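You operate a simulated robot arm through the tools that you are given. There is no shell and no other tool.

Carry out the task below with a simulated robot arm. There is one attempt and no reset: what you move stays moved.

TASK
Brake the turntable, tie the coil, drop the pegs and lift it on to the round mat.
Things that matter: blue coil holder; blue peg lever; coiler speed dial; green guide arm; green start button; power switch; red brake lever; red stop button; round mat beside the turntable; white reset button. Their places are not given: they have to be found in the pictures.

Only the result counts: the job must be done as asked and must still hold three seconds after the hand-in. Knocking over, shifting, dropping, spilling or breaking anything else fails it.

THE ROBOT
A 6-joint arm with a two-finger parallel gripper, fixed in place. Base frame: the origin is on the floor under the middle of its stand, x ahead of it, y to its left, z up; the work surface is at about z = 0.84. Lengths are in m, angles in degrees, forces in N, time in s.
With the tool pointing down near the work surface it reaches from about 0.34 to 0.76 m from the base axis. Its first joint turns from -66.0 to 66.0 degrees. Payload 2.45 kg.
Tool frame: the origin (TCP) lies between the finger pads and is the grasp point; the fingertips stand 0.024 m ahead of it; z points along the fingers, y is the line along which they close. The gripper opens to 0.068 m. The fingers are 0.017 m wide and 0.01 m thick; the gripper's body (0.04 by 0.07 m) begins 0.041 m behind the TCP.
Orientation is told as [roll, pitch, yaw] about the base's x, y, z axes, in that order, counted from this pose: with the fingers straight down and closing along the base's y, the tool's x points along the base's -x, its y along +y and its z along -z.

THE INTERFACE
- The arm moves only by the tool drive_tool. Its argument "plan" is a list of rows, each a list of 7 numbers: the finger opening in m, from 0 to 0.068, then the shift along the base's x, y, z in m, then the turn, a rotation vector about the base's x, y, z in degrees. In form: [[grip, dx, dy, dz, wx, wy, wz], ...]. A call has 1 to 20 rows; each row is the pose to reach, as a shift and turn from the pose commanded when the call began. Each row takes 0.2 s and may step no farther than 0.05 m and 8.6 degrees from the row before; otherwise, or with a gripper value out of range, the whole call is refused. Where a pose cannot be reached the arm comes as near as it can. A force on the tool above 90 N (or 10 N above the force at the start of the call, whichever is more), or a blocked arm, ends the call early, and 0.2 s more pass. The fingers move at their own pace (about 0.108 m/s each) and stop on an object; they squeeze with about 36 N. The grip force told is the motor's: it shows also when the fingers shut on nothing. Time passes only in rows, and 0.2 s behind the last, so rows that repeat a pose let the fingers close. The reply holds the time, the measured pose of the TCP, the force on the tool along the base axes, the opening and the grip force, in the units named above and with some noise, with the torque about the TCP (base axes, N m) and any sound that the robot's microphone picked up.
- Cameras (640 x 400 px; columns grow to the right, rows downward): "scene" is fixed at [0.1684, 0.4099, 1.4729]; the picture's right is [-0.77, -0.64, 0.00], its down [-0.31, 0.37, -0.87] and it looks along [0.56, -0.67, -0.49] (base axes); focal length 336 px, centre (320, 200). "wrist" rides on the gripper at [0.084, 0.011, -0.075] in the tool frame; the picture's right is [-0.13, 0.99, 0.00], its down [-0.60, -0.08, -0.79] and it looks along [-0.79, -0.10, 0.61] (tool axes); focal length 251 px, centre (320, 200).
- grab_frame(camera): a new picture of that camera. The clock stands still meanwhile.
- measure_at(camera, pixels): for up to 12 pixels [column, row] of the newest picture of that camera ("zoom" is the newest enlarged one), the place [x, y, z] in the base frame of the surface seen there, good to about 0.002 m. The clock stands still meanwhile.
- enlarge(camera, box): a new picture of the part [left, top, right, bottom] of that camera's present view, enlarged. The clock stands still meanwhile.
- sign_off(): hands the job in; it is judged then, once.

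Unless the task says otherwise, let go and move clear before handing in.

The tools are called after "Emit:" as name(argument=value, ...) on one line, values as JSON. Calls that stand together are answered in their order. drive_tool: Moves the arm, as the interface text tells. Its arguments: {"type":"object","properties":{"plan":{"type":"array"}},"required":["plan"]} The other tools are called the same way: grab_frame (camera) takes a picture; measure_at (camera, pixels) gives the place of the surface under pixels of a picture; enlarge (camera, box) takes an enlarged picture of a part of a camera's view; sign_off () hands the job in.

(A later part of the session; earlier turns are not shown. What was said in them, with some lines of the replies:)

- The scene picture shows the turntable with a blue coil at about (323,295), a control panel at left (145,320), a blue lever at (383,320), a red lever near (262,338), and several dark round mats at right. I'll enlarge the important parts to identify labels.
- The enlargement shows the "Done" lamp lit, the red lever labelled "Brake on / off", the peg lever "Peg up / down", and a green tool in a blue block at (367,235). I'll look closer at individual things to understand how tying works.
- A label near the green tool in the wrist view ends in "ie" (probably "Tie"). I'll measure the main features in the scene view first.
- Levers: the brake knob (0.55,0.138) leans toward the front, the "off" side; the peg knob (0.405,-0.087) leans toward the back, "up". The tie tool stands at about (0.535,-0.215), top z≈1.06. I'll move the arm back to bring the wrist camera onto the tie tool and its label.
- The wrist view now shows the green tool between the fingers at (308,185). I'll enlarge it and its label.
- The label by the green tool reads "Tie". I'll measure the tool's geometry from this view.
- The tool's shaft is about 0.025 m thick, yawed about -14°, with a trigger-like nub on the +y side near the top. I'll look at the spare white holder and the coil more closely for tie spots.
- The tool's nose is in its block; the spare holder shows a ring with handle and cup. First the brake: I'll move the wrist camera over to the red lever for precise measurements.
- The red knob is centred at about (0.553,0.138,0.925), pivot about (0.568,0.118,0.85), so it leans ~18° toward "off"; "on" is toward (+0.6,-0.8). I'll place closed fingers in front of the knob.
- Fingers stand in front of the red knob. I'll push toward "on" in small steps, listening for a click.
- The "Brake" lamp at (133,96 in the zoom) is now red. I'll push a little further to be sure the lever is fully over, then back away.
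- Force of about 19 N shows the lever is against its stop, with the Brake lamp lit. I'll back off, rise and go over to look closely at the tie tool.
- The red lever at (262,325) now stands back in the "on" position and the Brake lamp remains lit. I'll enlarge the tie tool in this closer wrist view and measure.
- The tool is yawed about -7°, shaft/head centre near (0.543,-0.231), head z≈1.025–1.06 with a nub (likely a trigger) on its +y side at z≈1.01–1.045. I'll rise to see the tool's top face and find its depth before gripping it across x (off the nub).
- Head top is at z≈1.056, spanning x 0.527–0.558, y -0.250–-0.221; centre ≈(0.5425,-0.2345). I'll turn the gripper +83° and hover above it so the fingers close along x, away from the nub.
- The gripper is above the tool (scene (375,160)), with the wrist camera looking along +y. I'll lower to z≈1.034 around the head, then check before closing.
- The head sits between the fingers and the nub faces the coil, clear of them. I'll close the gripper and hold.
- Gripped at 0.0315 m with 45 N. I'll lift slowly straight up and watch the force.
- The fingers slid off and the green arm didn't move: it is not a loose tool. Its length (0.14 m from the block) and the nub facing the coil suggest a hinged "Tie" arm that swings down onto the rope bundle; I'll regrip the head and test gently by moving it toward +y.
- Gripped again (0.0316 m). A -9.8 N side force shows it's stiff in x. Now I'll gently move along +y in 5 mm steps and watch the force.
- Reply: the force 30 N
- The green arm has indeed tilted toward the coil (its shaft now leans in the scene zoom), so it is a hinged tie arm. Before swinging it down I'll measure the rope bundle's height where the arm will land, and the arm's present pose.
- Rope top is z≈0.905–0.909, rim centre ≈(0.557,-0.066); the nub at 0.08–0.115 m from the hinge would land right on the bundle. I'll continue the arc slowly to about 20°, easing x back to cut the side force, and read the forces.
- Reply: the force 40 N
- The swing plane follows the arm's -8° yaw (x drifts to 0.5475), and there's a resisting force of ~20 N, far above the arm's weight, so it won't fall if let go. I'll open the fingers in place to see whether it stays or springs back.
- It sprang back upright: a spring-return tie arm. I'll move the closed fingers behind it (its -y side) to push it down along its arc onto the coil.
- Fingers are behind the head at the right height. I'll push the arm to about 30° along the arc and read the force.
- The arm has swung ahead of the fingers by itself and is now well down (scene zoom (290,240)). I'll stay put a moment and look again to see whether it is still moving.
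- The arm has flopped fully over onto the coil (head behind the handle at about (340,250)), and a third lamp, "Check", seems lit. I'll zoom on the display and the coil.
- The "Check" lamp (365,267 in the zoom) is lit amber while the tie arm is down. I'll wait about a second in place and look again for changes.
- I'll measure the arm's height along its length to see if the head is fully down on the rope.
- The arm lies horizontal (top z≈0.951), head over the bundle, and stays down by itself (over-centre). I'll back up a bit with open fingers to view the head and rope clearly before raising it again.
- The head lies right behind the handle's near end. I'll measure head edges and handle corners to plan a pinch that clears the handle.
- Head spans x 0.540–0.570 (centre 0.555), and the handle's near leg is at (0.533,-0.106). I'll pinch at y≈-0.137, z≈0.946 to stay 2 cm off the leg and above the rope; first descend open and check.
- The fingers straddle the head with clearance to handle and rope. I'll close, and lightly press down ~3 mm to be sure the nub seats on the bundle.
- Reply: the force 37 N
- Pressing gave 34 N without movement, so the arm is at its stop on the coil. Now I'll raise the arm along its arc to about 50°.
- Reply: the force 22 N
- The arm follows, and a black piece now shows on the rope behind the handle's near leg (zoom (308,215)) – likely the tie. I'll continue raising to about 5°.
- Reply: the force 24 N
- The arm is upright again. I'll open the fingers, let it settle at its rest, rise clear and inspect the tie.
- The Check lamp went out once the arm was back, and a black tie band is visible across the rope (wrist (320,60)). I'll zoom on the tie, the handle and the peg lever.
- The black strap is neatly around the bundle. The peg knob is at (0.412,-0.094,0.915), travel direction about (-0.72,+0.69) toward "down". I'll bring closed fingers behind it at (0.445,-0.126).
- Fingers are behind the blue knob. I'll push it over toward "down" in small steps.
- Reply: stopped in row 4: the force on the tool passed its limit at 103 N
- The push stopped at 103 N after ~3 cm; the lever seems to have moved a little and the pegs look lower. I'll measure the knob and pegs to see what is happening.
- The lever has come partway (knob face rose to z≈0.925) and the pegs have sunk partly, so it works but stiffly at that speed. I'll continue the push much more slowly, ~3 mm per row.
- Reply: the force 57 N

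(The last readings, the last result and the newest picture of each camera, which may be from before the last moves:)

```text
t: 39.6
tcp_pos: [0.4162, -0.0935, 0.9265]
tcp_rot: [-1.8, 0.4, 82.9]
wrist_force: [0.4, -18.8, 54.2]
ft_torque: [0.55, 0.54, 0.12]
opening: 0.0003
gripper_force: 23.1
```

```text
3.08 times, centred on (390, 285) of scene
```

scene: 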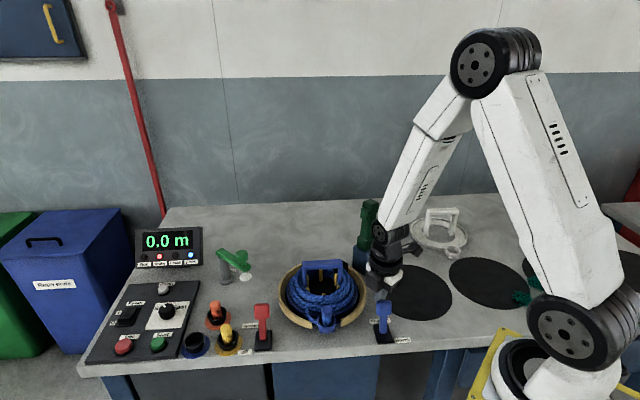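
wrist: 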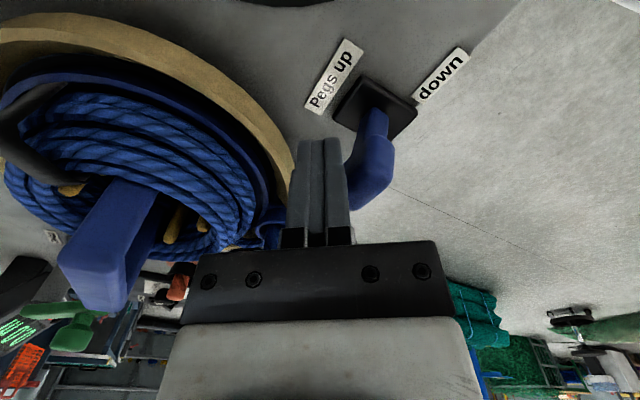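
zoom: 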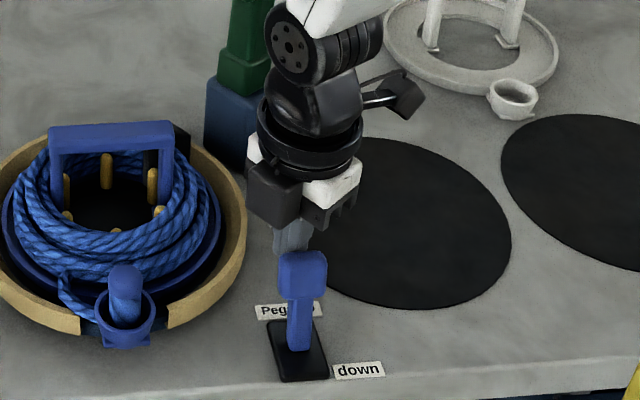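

A +54 N upward force shows the gripper is being lifted by the knob rather than just pushing it. I'll measure the knob's top and contact in the wrist view.

Emit:
grab_frame(camera="wrist")

Emit:
enlarge(camera="wrist", box=[270, 80, 430, 270])

Emit:
measure_at(camera="wrist", pixels=[[355, 205], [360, 200], [368, 198], [375, 192], [385, 180], [365, 185], [375, 175], [360, 160], [370, 150], [352, 170], [385, 160], [370, 125]])

Emit:
measure_at(camera="scene", pixels=[[383, 300], [383, 302], [383, 304], [380, 303], [387, 303], [383, 308], [390, 303], [377, 303], [383, 315], [383, 325], [372, 282], [374, 284]])

```text
taken
```

wrist: 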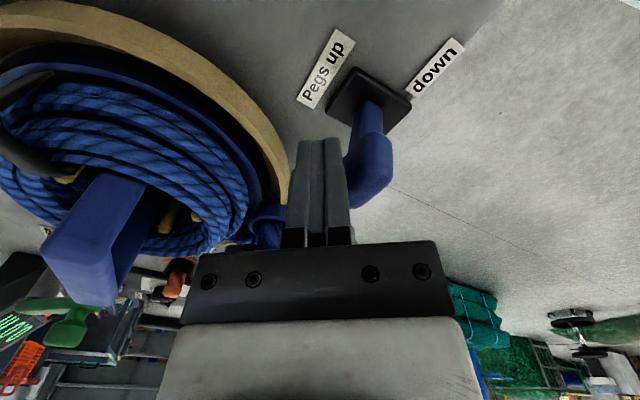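

```text
2.11 times, centred on (350, 175) of wrist
```

zoom: 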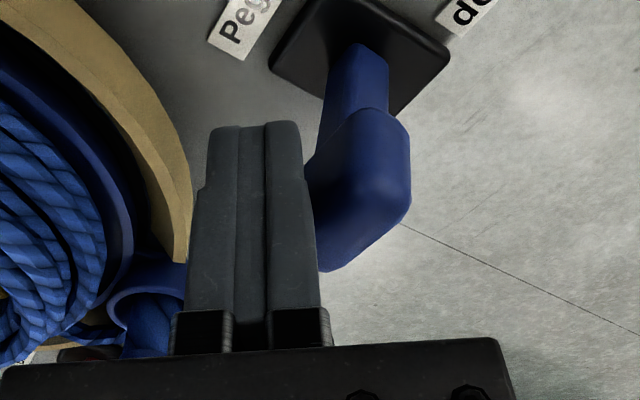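

```text
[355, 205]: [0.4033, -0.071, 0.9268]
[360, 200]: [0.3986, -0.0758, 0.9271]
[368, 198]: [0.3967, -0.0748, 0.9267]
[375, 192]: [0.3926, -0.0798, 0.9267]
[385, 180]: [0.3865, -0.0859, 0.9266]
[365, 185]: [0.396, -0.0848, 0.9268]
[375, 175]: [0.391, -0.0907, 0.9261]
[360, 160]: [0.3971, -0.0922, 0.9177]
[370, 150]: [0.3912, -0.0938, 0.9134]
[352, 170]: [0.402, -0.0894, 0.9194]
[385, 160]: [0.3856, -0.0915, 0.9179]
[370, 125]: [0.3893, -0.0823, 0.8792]
```

```text
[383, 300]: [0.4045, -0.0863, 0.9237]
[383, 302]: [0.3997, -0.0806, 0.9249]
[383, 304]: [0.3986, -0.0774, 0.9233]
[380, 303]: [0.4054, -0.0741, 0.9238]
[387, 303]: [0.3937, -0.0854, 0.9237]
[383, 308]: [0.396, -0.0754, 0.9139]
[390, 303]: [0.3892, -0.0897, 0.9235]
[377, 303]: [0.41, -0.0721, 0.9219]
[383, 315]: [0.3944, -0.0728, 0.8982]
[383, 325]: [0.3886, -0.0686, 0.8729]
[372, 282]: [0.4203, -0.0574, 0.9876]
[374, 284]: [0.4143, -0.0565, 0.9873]
```

The contact point works out to the finger's corner at TCP height: the knob's rising top edge is catching under the finger's shoulder. I'll back off a centimetre, rise ~12 mm so only the slim tips touch the knob, and push again slowly.

Emit:
drive_tool(plan=[[0.0, 0.005, -0.005, 0, 0, 0, 0], [0.0, 0.012, -0.012, 0.004, 0, 0, 0], [0.0, 0.012, -0.012, 0.012, 0, 0, 0], [0.0, 0.012, -0.012, 0.013, 0, 0, 0]])

Emit:
grab_frame(camera="wrist")

Emit:
enlarge(camera="scene", box=[290, 230, 430, 350])

```text
t: 40.6
tcp_pos: [0.4229, -0.1028, 0.9371]
tcp_rot: [-1.3, 0.2, 82.9]
wrist_force: [0.1, -0.2, -1.3]
ft_torque: [0.02, -0.03, -0.02]
opening: 0.0002
gripper_force: 23.9
```

```text
taken
```

wrist: 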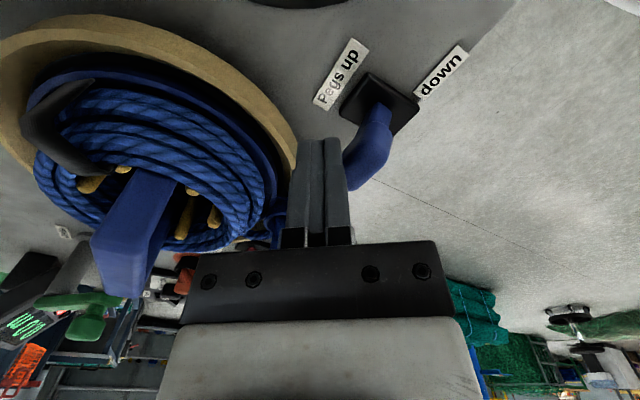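

```text
3.33 times, centred on (360, 290) of scene
```

zoom: 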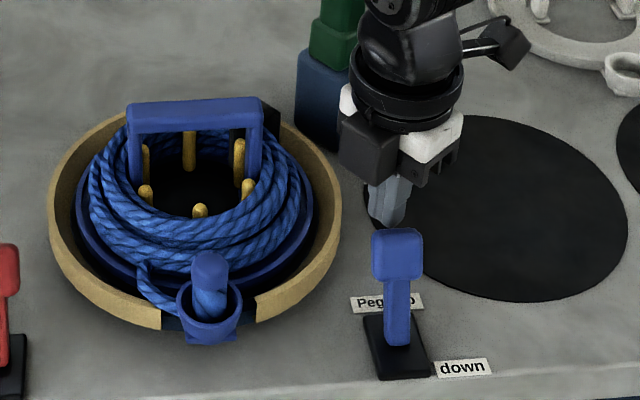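

The lever sprang back to "up" when released; tips now at z≈0.913 near the knob's top. I'll push again over the centre with a slight rise to follow the knob.

Emit:
drive_tool(plan=[[0.0, -0.005, 0.005, 0.0, 0.3, 0, 0], [0.0, -0.01, 0.01, 0.001, 0.6, 0, 0], [0.0, -0.015, 0.015, 0.002, 1.0, 0, 0], [0.0, -0.02, 0.02, 0.003, 1.3, 0, 0], [0.0, -0.025, 0.025, 0.003, 1.3, 0, 0], [0.0, -0.03, 0.03, 0.003, 1.3, 0, 0], [0.0, -0.035, 0.035, 0.002, 1.3, 0, 0], [0.0, -0.04, 0.04, 0.001, 1.3, 0, 0]])

Emit:
grab_frame(camera="wrist")

Emit:
enlarge(camera="scene", box=[290, 230, 430, 350])

```text
t: 42.4
tcp_pos: [0.3846, -0.0622, 0.9373]
tcp_rot: [-1.2, -1.1, 82.9]
wrist_force: [0.5, 0.1, 0.1]
ft_torque: [-0.04, -0.03, -0.04]
opening: 0.0002
gripper_force: 23.9
```

```text
taken
```

wrist: 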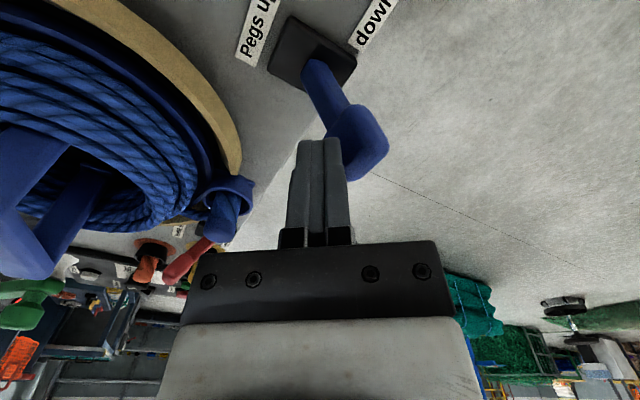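

```text
3.33 times, centred on (360, 290) of scene
```

zoom: 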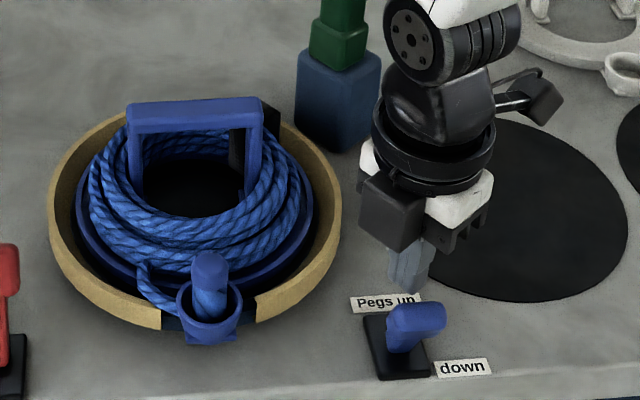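

The lever flopped to "down" and the golden pegs have vanished into the turntable. I'll rise straight up, straighten the small tilt, and look over everything.

Emit:
drive_tool(plan=[[0.0, 0.005, -0.005, 0.03, -0.3, 0.4, 0], [0.0, 0.01, -0.01, 0.07, -0.6, 0.9, 0], [0.02, 0.02, -0.02, 0.11, -0.95, 1.3, 0], [0.068, 0.03, -0.04, 0.14, -0.95, 1.3, 0], [0.068, 0.03, -0.04, 0.14, -0.95, 1.3, 0]])

Emit:
grab_frame(camera="scene")

Emit:
enlarge(camera="scene", box=[120, 220, 430, 360])

Emit:
grab_frame(camera="wrist")

```text
t: 43.6
tcp_pos: [0.4145, -0.1035, 1.0773]
tcp_rot: [0.0, 0.0, 82.9]
wrist_force: [-0.2, 0.2, -0.3]
ft_torque: [0.03, -0.01, 0.01]
opening: 0.0681
gripper_force: 0.1
```

```text
taken
```

scene: 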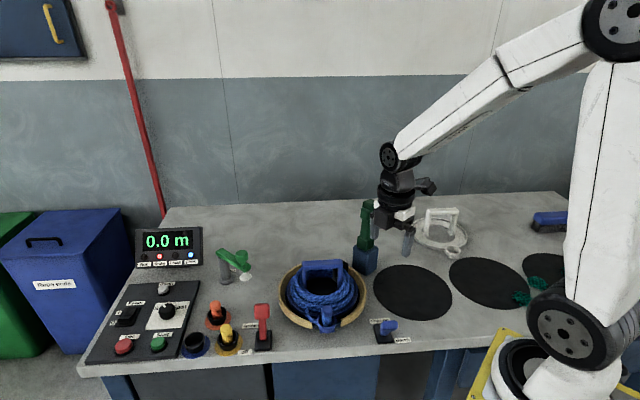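

```text
2.06 times, centred on (275, 290) of scene
```

zoom: 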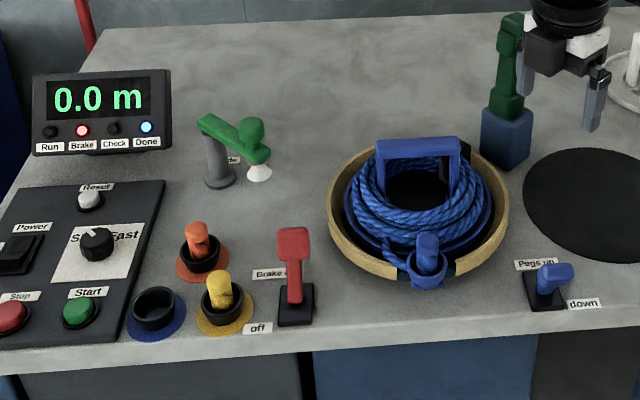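

```text
taken
```

wrist: 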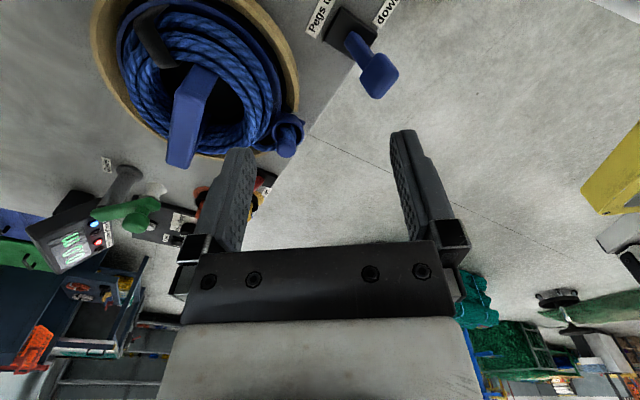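

Brake lamp lit, peg lever at "down", coil and holder undisturbed. I'll turn the gripper to about yaw 43° (across the handle bar) and get a good look at the handle.

Emit:
drive_tool(plan=[[0.068, 0.008, -0.008, 0.005, 0, 0, -8], [0.068, 0.016, -0.016, 0.01, 0, 0, -16], [0.068, 0.024, -0.025, 0.015, 0, 0, -24], [0.068, 0.032, -0.035, 0.018, 0, 0, -32], [0.068, 0.036, -0.042, 0.02, 0, 0, -40], [0.068, 0.036, -0.042, 0.02, 0, 0, -40]])

Emit:
grab_frame(camera="wrist")

Emit:
enlarge(camera="wrist", box=[200, 30, 440, 230])

```text
t: 45.0
tcp_pos: [0.4506, -0.1457, 1.0986]
tcp_rot: [0.0, 0.1, 42.8]
wrist_force: [-0.1, 0.3, 0.3]
ft_torque: [0.0, -0.02, 0.0]
opening: 0.068
gripper_force: 0.1
```

```text
taken
```

wrist: 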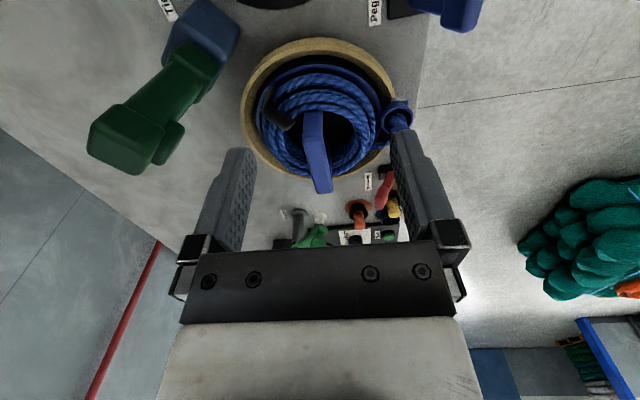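

```text
2.00 times, centred on (320, 130) of wrist
```

zoom: 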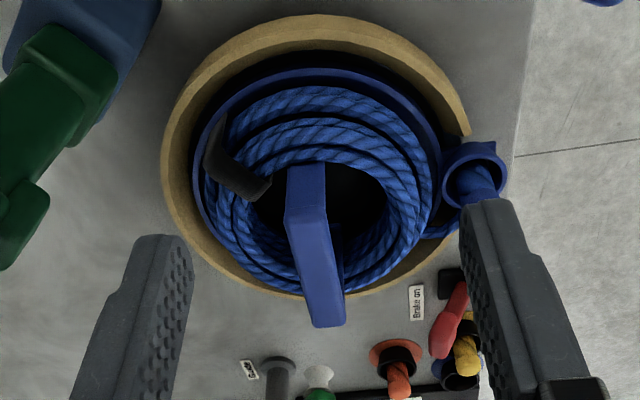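

The bar is nearly aligned with the view. I'll measure the bar's top surface and edges, the tie and the cup.

Emit:
measure_at(camera="wrist", pixels=[[305, 138], [313, 138], [321, 138], [310, 150], [318, 150], [325, 150], [313, 165], [320, 165], [327, 165], [317, 185], [324, 185], [331, 185]])

Emit:
measure_at(camera="wrist", pixels=[[308, 118], [318, 118], [313, 128], [324, 190], [320, 192], [398, 112], [397, 120], [400, 104], [268, 100], [280, 120], [290, 125], [262, 92]])

Emit:
measure_at(camera="wrist", pixels=[[318, 40], [250, 90], [255, 140], [385, 80], [300, 46], [340, 44], [320, 62], [290, 70], [360, 75], [270, 72], [375, 95], [382, 110]])

```text
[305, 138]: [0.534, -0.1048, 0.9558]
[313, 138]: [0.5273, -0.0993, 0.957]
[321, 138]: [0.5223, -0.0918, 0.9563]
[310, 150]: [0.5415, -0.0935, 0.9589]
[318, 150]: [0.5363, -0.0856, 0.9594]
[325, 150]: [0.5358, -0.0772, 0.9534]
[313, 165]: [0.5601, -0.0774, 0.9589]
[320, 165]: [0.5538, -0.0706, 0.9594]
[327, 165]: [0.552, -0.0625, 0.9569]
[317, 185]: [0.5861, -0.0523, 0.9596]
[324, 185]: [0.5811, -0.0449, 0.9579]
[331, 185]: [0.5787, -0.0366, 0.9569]
```

```text
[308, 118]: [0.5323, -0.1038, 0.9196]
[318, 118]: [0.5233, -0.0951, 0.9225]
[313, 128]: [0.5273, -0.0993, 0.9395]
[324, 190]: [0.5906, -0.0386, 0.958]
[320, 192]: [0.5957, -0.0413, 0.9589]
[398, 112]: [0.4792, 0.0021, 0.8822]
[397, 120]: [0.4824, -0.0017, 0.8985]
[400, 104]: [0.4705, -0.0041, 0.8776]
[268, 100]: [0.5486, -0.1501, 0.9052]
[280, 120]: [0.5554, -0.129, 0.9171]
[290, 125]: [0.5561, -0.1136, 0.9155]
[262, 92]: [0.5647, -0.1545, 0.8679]
```

```text
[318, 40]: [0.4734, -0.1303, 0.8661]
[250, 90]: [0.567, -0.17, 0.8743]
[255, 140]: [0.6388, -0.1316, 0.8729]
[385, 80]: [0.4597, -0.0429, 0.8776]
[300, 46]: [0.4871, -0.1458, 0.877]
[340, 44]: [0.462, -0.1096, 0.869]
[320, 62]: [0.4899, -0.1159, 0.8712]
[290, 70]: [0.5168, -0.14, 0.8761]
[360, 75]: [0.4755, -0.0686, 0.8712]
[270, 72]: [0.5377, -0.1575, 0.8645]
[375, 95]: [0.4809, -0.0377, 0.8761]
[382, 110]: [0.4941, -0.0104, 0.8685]
```

The bar runs at 45° from (0.527,-0.0995) to about (0.596,-0.0325), top z≈0.959, width ≈0.018; centre ≈(0.561,-0.066). I'll go above its middle at yaw 45° and descend to z≈0.968 to check alignment.

Emit:
drive_tool(plan=[[0.068, 0.037, 0.027, 0, 0, 0, 1.1], [0.068, 0.074, 0.054, 0, 0, 0, 2.2], [0.068, 0.1104, 0.0797, -0.01, 0, 0, 2.2], [0.068, 0.1104, 0.0797, -0.05, 0, 0, 2.2], [0.068, 0.1104, 0.0797, -0.085, 0, 0, 2.2], [0.068, 0.1104, 0.0797, -0.11, 0, 0, 2.2], [0.068, 0.1104, 0.0797, -0.125, 0, 0, 2.2], [0.068, 0.1104, 0.0797, -0.125, 0, 0, 2.2]])

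Emit:
grab_frame(camera="wrist")

Emit:
enlarge(camera="scene", box=[260, 220, 400, 340])

```text
t: 46.8
tcp_pos: [0.5601, -0.0659, 0.9719]
tcp_rot: [0.0, 0.1, 45.1]
wrist_force: [0.1, -0.4, 0.7]
ft_torque: [0.02, 0.02, -0.02]
opening: 0.068
gripper_force: 0.1
```

```text
taken
```

wrist: 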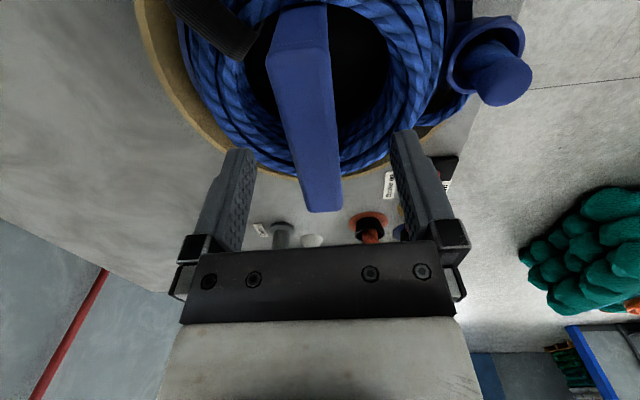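

```text
3.33 times, centred on (330, 280) of scene
```

zoom: 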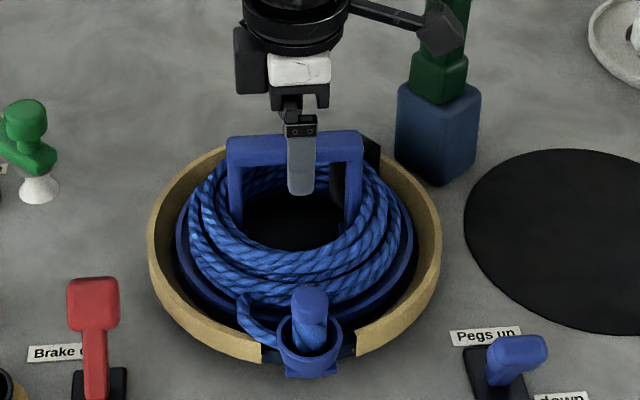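

The finger is centred on the bar (zoom (300,165) with bar 227–365). I'll lower to z≈0.948 and close.

Emit:
drive_tool(plan=[[0.068, 0.0005, 0, -0.012, 0, 0, 0], [0.068, 0.0005, 0, -0.024, 0, 0, 0], [0.068, 0.0005, 0, -0.024, 0, 0, 0], [0.0, 0.0005, 0, -0.024, 0, 0, 0], [0.0, 0.0005, 0, -0.024, 0, 0, 0], [0.0, 0.0005, 0, -0.024, 0, 0, 0]])

Emit:
grab_frame(camera="wrist")

Emit:
enlarge(camera="scene", box=[260, 220, 400, 340])

```text
t: 48.2
tcp_pos: [0.5605, -0.0659, 0.9495]
tcp_rot: [-0.1, 0.1, 45.1]
wrist_force: [1.6, -1.6, -0.2]
ft_torque: [0.04, -0.13, -0.09]
opening: 0.0234
gripper_force: 36.0
```

```text
taken
```

wrist: 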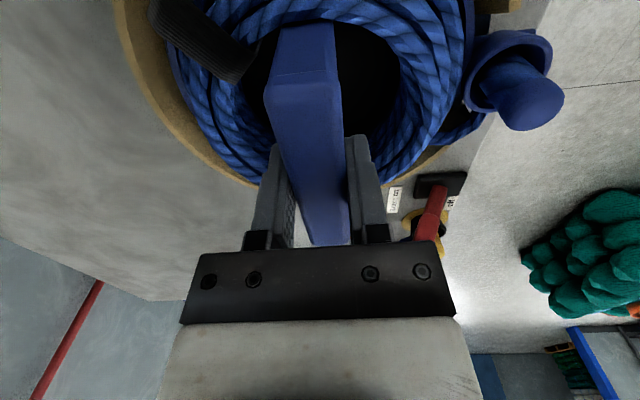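

```text
3.33 times, centred on (330, 280) of scene
```

zoom: 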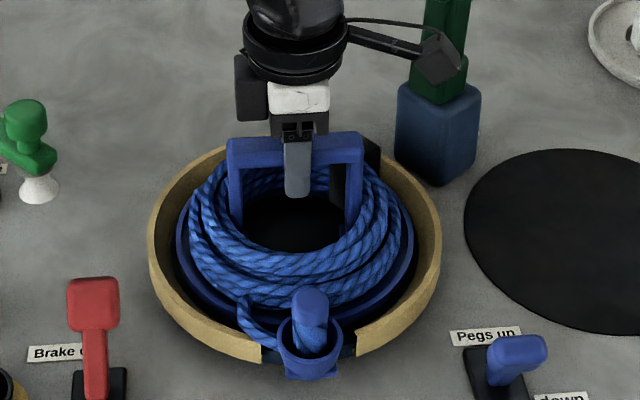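

Bar gripped at 0.0234 m, 36 N. I'll lift slowly 3 cm and check weight and tilt.

Emit:
drive_tool(plan=[[0.0, 0, 0, 0.004, 0, 0, 0], [0.0, 0, 0, 0.01, 0, 0, 0], [0.0, 0, 0, 0.018, 0, 0, 0], [0.0, 0, 0, 0.027, 0, 0, 0], [0.0, 0, 0, 0.035, 0, 0, 0], [0.0, 0, 0, 0.035, 0, 0, 0]])

Emit:
grab_frame(camera="wrist")

Emit:
enlarge(camera="scene", box=[260, 220, 400, 340])

```text
t: 49.6
tcp_pos: [0.5604, -0.0652, 0.9839]
tcp_rot: [0.0, 0.0, 45.2]
wrist_force: [1.0, -1.2, -3.7]
ft_torque: [-0.05, -0.06, 0.0]
opening: 0.0238
gripper_force: 35.8
```

```text
taken
```

wrist: 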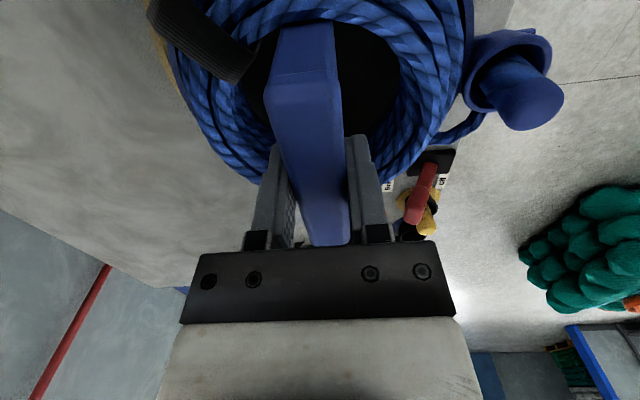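

```text
3.33 times, centred on (330, 280) of scene
```

zoom: 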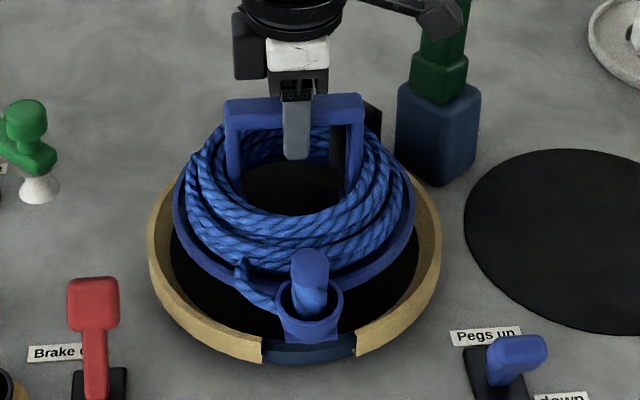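

The holder, coil, tie and plug come up together, level, about 4 N. I'll continue up to z≈1.07.

Emit:
drive_tool(plan=[[0.0, 0, 0, 0.015, 0, 0, 0], [0.0, 0, 0, 0.035, 0, 0, 0], [0.0, 0, 0, 0.055, 0, 0, 0], [0.0, 0, 0, 0.075, 0, 0, 0], [0.0, 0, 0, 0.09, 0, 0, 0], [0.0, 0, 0, 0.09, 0, 0, 0]])

Emit:
grab_frame(camera="scene")

Emit:
enlarge(camera="scene", box=[260, 180, 420, 340])

```text
t: 51.0
tcp_pos: [0.5614, -0.0647, 1.0736]
tcp_rot: [0.1, 0.1, 45.1]
wrist_force: [-1.2, -0.8, -4.2]
ft_torque: [-0.05, -0.07, 0.0]
opening: 0.0233
gripper_force: 36.2
```

```text
taken
```

scene: 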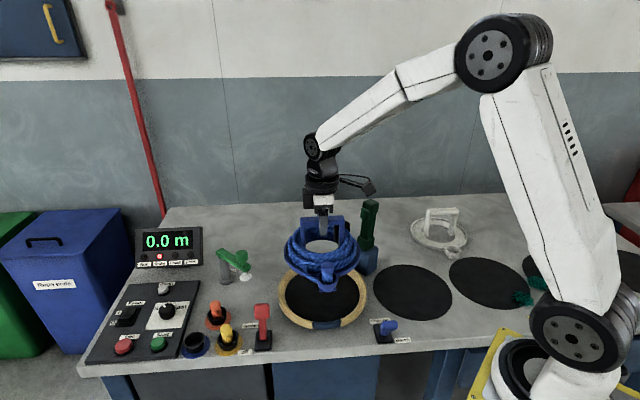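

```text
2.50 times, centred on (340, 260) of scene
```

zoom: 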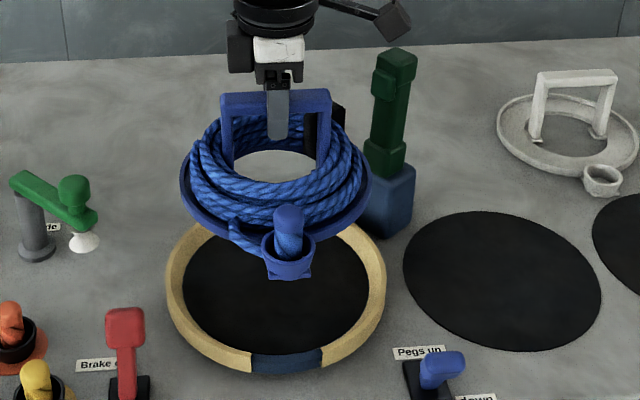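

Holder with coil is clear of the turntable. I'll measure the mat's edges precisely for its centre before moving across.

Emit:
measure_at(camera="scene", pixels=[[374, 284], [376, 278], [380, 272], [395, 266], [410, 265], [430, 270], [445, 281], [451, 292], [450, 305], [440, 315], [425, 320], [405, 318]])

Emit:
enlarge(camera="scene", box=[360, 250, 465, 335])

```text
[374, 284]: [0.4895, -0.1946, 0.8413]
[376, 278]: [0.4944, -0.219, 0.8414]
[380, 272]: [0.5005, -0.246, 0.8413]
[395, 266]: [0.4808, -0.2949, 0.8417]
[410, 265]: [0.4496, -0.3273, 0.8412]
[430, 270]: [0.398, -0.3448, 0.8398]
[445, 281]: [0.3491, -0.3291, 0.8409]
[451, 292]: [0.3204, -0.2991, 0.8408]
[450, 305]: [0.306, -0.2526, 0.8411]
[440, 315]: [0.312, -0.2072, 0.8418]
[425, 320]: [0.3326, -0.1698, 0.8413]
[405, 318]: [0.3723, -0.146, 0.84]
```

```text
4.71 times, centred on (412, 292) of scene
```

zoom: 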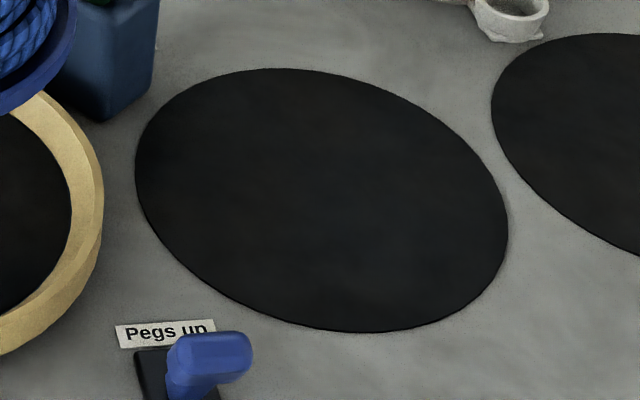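

Mat centre fits to (0.401,-0.243), radius ≈0.099. I'll carry the holder back toward -x first (clear of the tie arm), then across to above the mat.

Emit:
drive_tool(plan=[[0.0, -0.02, 0.0, 0, 0, 0, 0], [0.0, -0.05, -0.002, 0, 0, 0, 0], [0.0, -0.08, -0.006, 0, 0, 0, 0], [0.0, -0.11, -0.012, 0, 0, 0, 0], [0.0, -0.132, -0.022, 0, 0, 0, 0], [0.0, -0.146, -0.04, 0, 0, 0, 0], [0.0, -0.155, -0.066, 0, 0, 0, 0], [0.0, -0.158, -0.095, 0, 0, 0, 0], [0.0, -0.16, -0.125, 0, 0, 0, 0], [0.0, -0.16, -0.153, 0, 0, 0, 0], [0.0, -0.16, -0.172, 0, 0, 0, 0], [0.0, -0.16, -0.178, 0, 0, 0, 0], [0.0, -0.16, -0.178, 0, 0, 0, 0]])

Emit:
grab_frame(camera="scene")

Emit:
enlarge(camera="scene", box=[330, 170, 490, 350])

Emit:
grab_frame(camera="wrist")

```text
t: 53.8
tcp_pos: [0.3998, -0.2438, 1.0733]
tcp_rot: [0.0, 0.1, 45.0]
wrist_force: [0.0, -1.0, -3.1]
ft_torque: [-0.03, -0.05, 0.01]
opening: 0.0231
gripper_force: 35.8
```

```text
taken
```

scene: 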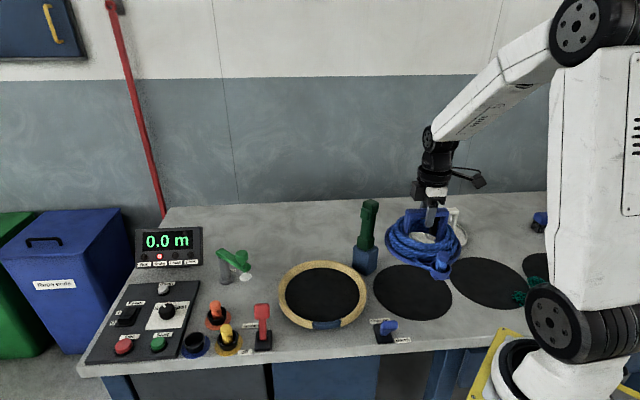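

```text
2.22 times, centred on (410, 260) of scene
```

zoom: 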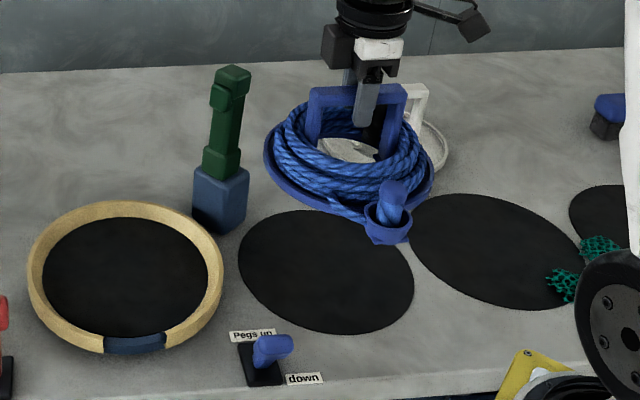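

```text
taken
```

wrist: 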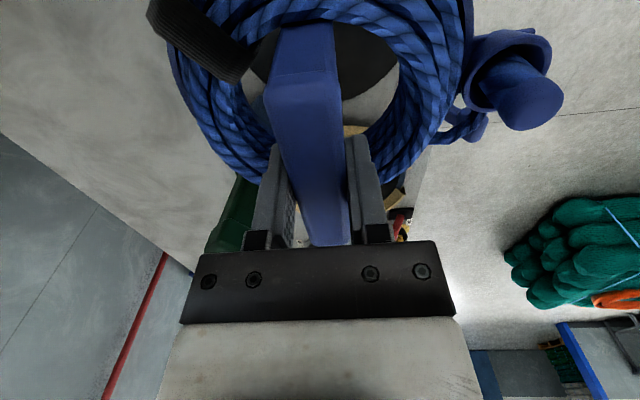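

The holder hovers over the mat with the tie arm clear. I'll lower it to about 1.5 cm above the mat and check.

Emit:
drive_tool(plan=[[0.0, 0.0005, 0.0005, -0.02, 0, 0, 0], [0.0, 0.0005, 0.0005, -0.045, 0, 0, 0], [0.0, 0.0005, 0.0005, -0.07, 0, 0, 0], [0.0, 0.0005, 0.0005, -0.095, 0, 0, 0], [0.0, 0.0005, 0.0005, -0.115, 0, 0, 0], [0.0, 0.0005, 0.0005, -0.13, 0, 0, 0], [0.0, 0.0005, 0.0005, -0.137, 0, 0, 0], [0.0, 0.0005, 0.0005, -0.137, 0, 0, 0]])

Emit:
enlarge(camera="scene", box=[340, 190, 480, 350])

Emit:
grab_frame(camera="wrist")

```text
t: 55.6
tcp_pos: [0.4001, -0.2421, 0.9359]
tcp_rot: [0.0, 0.0, 45.1]
wrist_force: [0.9, 0.1, -3.7]
ft_torque: [-0.02, -0.03, 0.0]
opening: 0.0235
gripper_force: 35.5
```

```text
2.50 times, centred on (410, 270) of scene
```

zoom: 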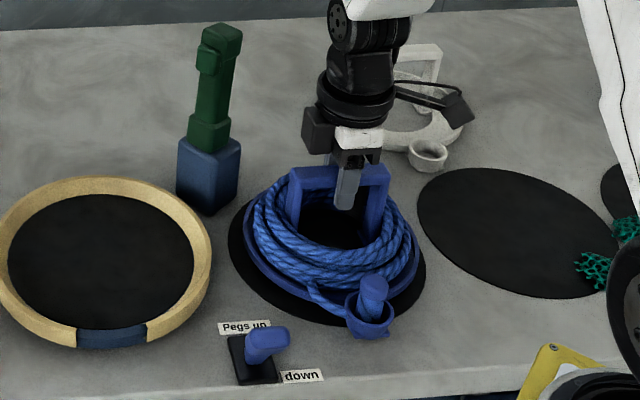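

```text
taken
```

wrist: 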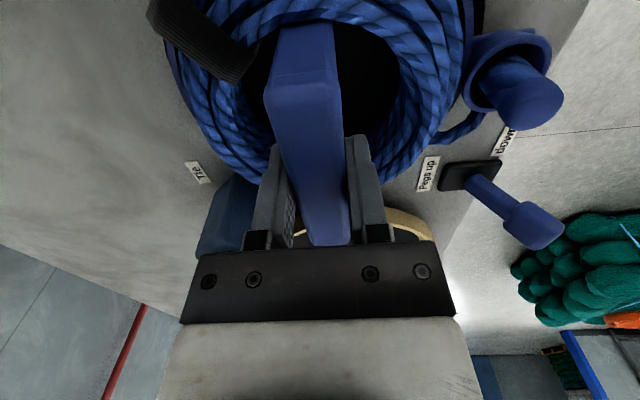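

It hangs just above the mat, centred. I'll lower in small steps and watch the vertical force for touchdown.

Emit:
drive_tool(plan=[[0.0, 0, 0, -0.004, 0, 0, 0], [0.0, 0, 0, -0.008, 0, 0, 0], [0.0, 0, 0, -0.011, 0, 0, 0], [0.0, 0, 0, -0.013, 0, 0, 0], [0.0, 0, 0, -0.013, 0, 0, 0]])

Emit:
enlarge(camera="scene", box=[360, 220, 460, 330])

```text
t: 56.8
tcp_pos: [0.4016, -0.2436, 0.9242]
tcp_rot: [-0.2, 0.1, 45.1]
wrist_force: [-3.3, 5.0, 32.7]
ft_torque: [0.04, 0.05, 0.01]
opening: 0.0235
gripper_force: 36.0
```

```text
3.64 times, centred on (410, 275) of scene
```

zoom: 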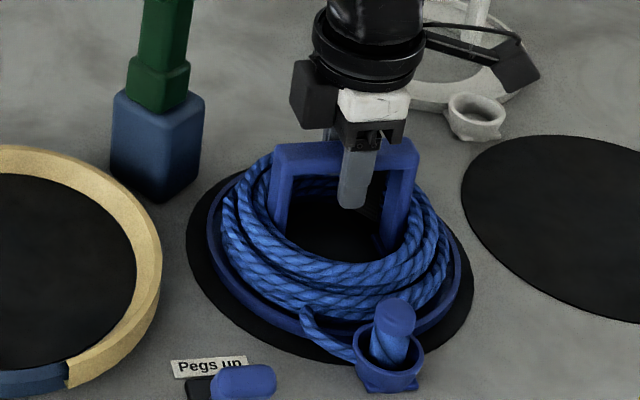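

Touchdown at z≈0.924 (+33 N). I'll ease up 1.5 mm, open the fingers, and then rise straight up.

Emit:
drive_tool(plan=[[0.0, 0, 0, 0.0015, 0, 0, 0], [0.0, 0, 0, 0.002, 0, 0, 0], [0.03, 0, 0, 0.002, 0, 0, 0], [0.05, 0, 0, 0.002, 0, 0, 0], [0.05, 0, 0, 0.002, 0, 0, 0]])

Emit:
grab_frame(camera="wrist")

Emit:
enlarge(camera="scene", box=[360, 220, 460, 330])

```text
t: 58.0
tcp_pos: [0.4012, -0.2429, 0.9255]
tcp_rot: [0.0, 0.1, 45.2]
wrist_force: [-0.6, 0.0, 0.6]
ft_torque: [0.01, -0.01, -0.01]
opening: 0.0501
gripper_force: 0.0
```

```text
taken
```

wrist: 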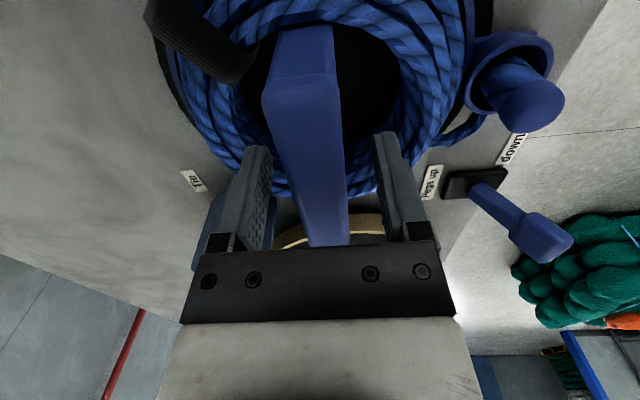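

```text
3.64 times, centred on (410, 275) of scene
```

zoom: 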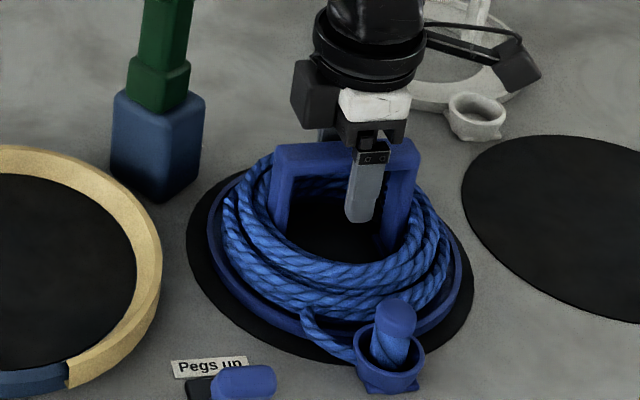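

The fingers are open and the holder stands still on the mat. I'll rise straight up and clear, then check the whole scene.

Emit:
drive_tool(plan=[[0.05, 0, 0, 0.02, 0, 0, 0], [0.06, 0, 0, 0.05, 0, 0, 0], [0.068, 0, 0, 0.09, 0, 0, 0], [0.068, 0, 0, 0.13, 0, 0, 0], [0.068, 0, 0, 0.17, 0, 0, 0], [0.068, 0, 0, 0.21, 0, 0, 0], [0.068, 0, 0, 0.21, 0, 0, 0]])

Emit:
grab_frame(camera="scene")

Emit:
enlarge(camera="scene", box=[340, 200, 480, 340])

Emit:
enlarge(camera="scene", box=[80, 220, 400, 370])

Emit:
grab_frame(camera="wrist")

```text
t: 59.6
tcp_pos: [0.4013, -0.2427, 1.136]
tcp_rot: [0.0, 0.2, 45.1]
wrist_force: [0.2, -0.2, 0.0]
ft_torque: [0.03, 0.04, 0.0]
opening: 0.0679
gripper_force: 0.1
```

```text
taken
```

scene: 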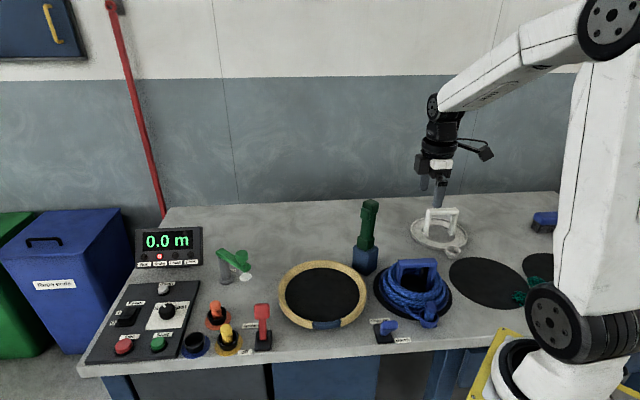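

```text
2.86 times, centred on (410, 270) of scene
```

zoom: 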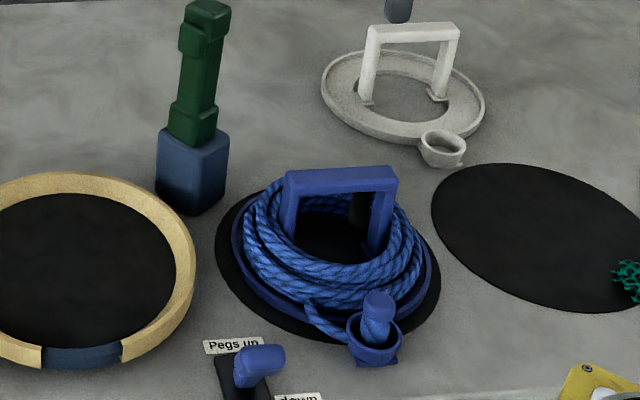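

```text
2.00 times, centred on (240, 295) of scene
```

zoom: 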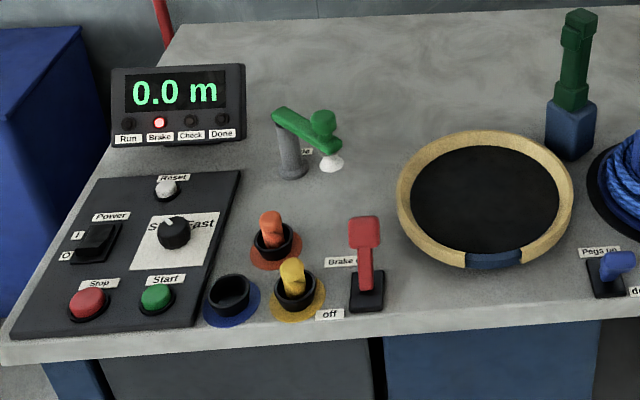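

```text
taken
```

wrist: 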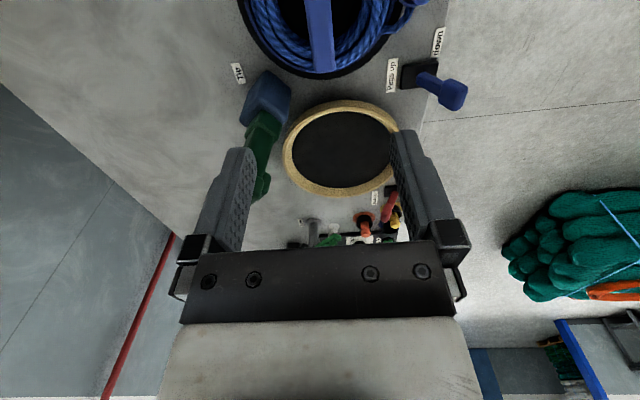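

The tied coil and its holder stand on the mat (scene (412,295), strap visible inside). The brake lamp is red, the pegs are down, the tie arm is back upright, nothing else has moved and the gripper is clear, so I'm handing in.

Emit:
sign_off()

```text
The job is handed in.
```

The job is handed in. The tied coil, on its blue holder, is standing centred on the round mat beside the turntable.

- **Brake:** I pushed the red lever over to "on". The Brake lamp lit and stayed lit.
- **Tie:** The green part labelled "Tie" is a hinged arm that stays down on the coil when pushed over and springs back when raised. I swung it onto the coil, which left a black strap around the rope, then raised it again. The Check lamp lit while the arm was down and went out afterwards.
- **Pegs:** The first push on the blue lever stopped at 103 N because the knob caught on the finger. I backed off, raised the fingers and pushed again. The lever went over to "down" and the pegs sank out of sight.
- **Lift:** I lifted the holder by its handle with the coil, strap and rope end together. I carried it clear of the tie arm, set it down and let go.

In the last pictures nothing else on the bench had moved, and the gripper was well clear before I handed in. I have no result back on whether it passed.
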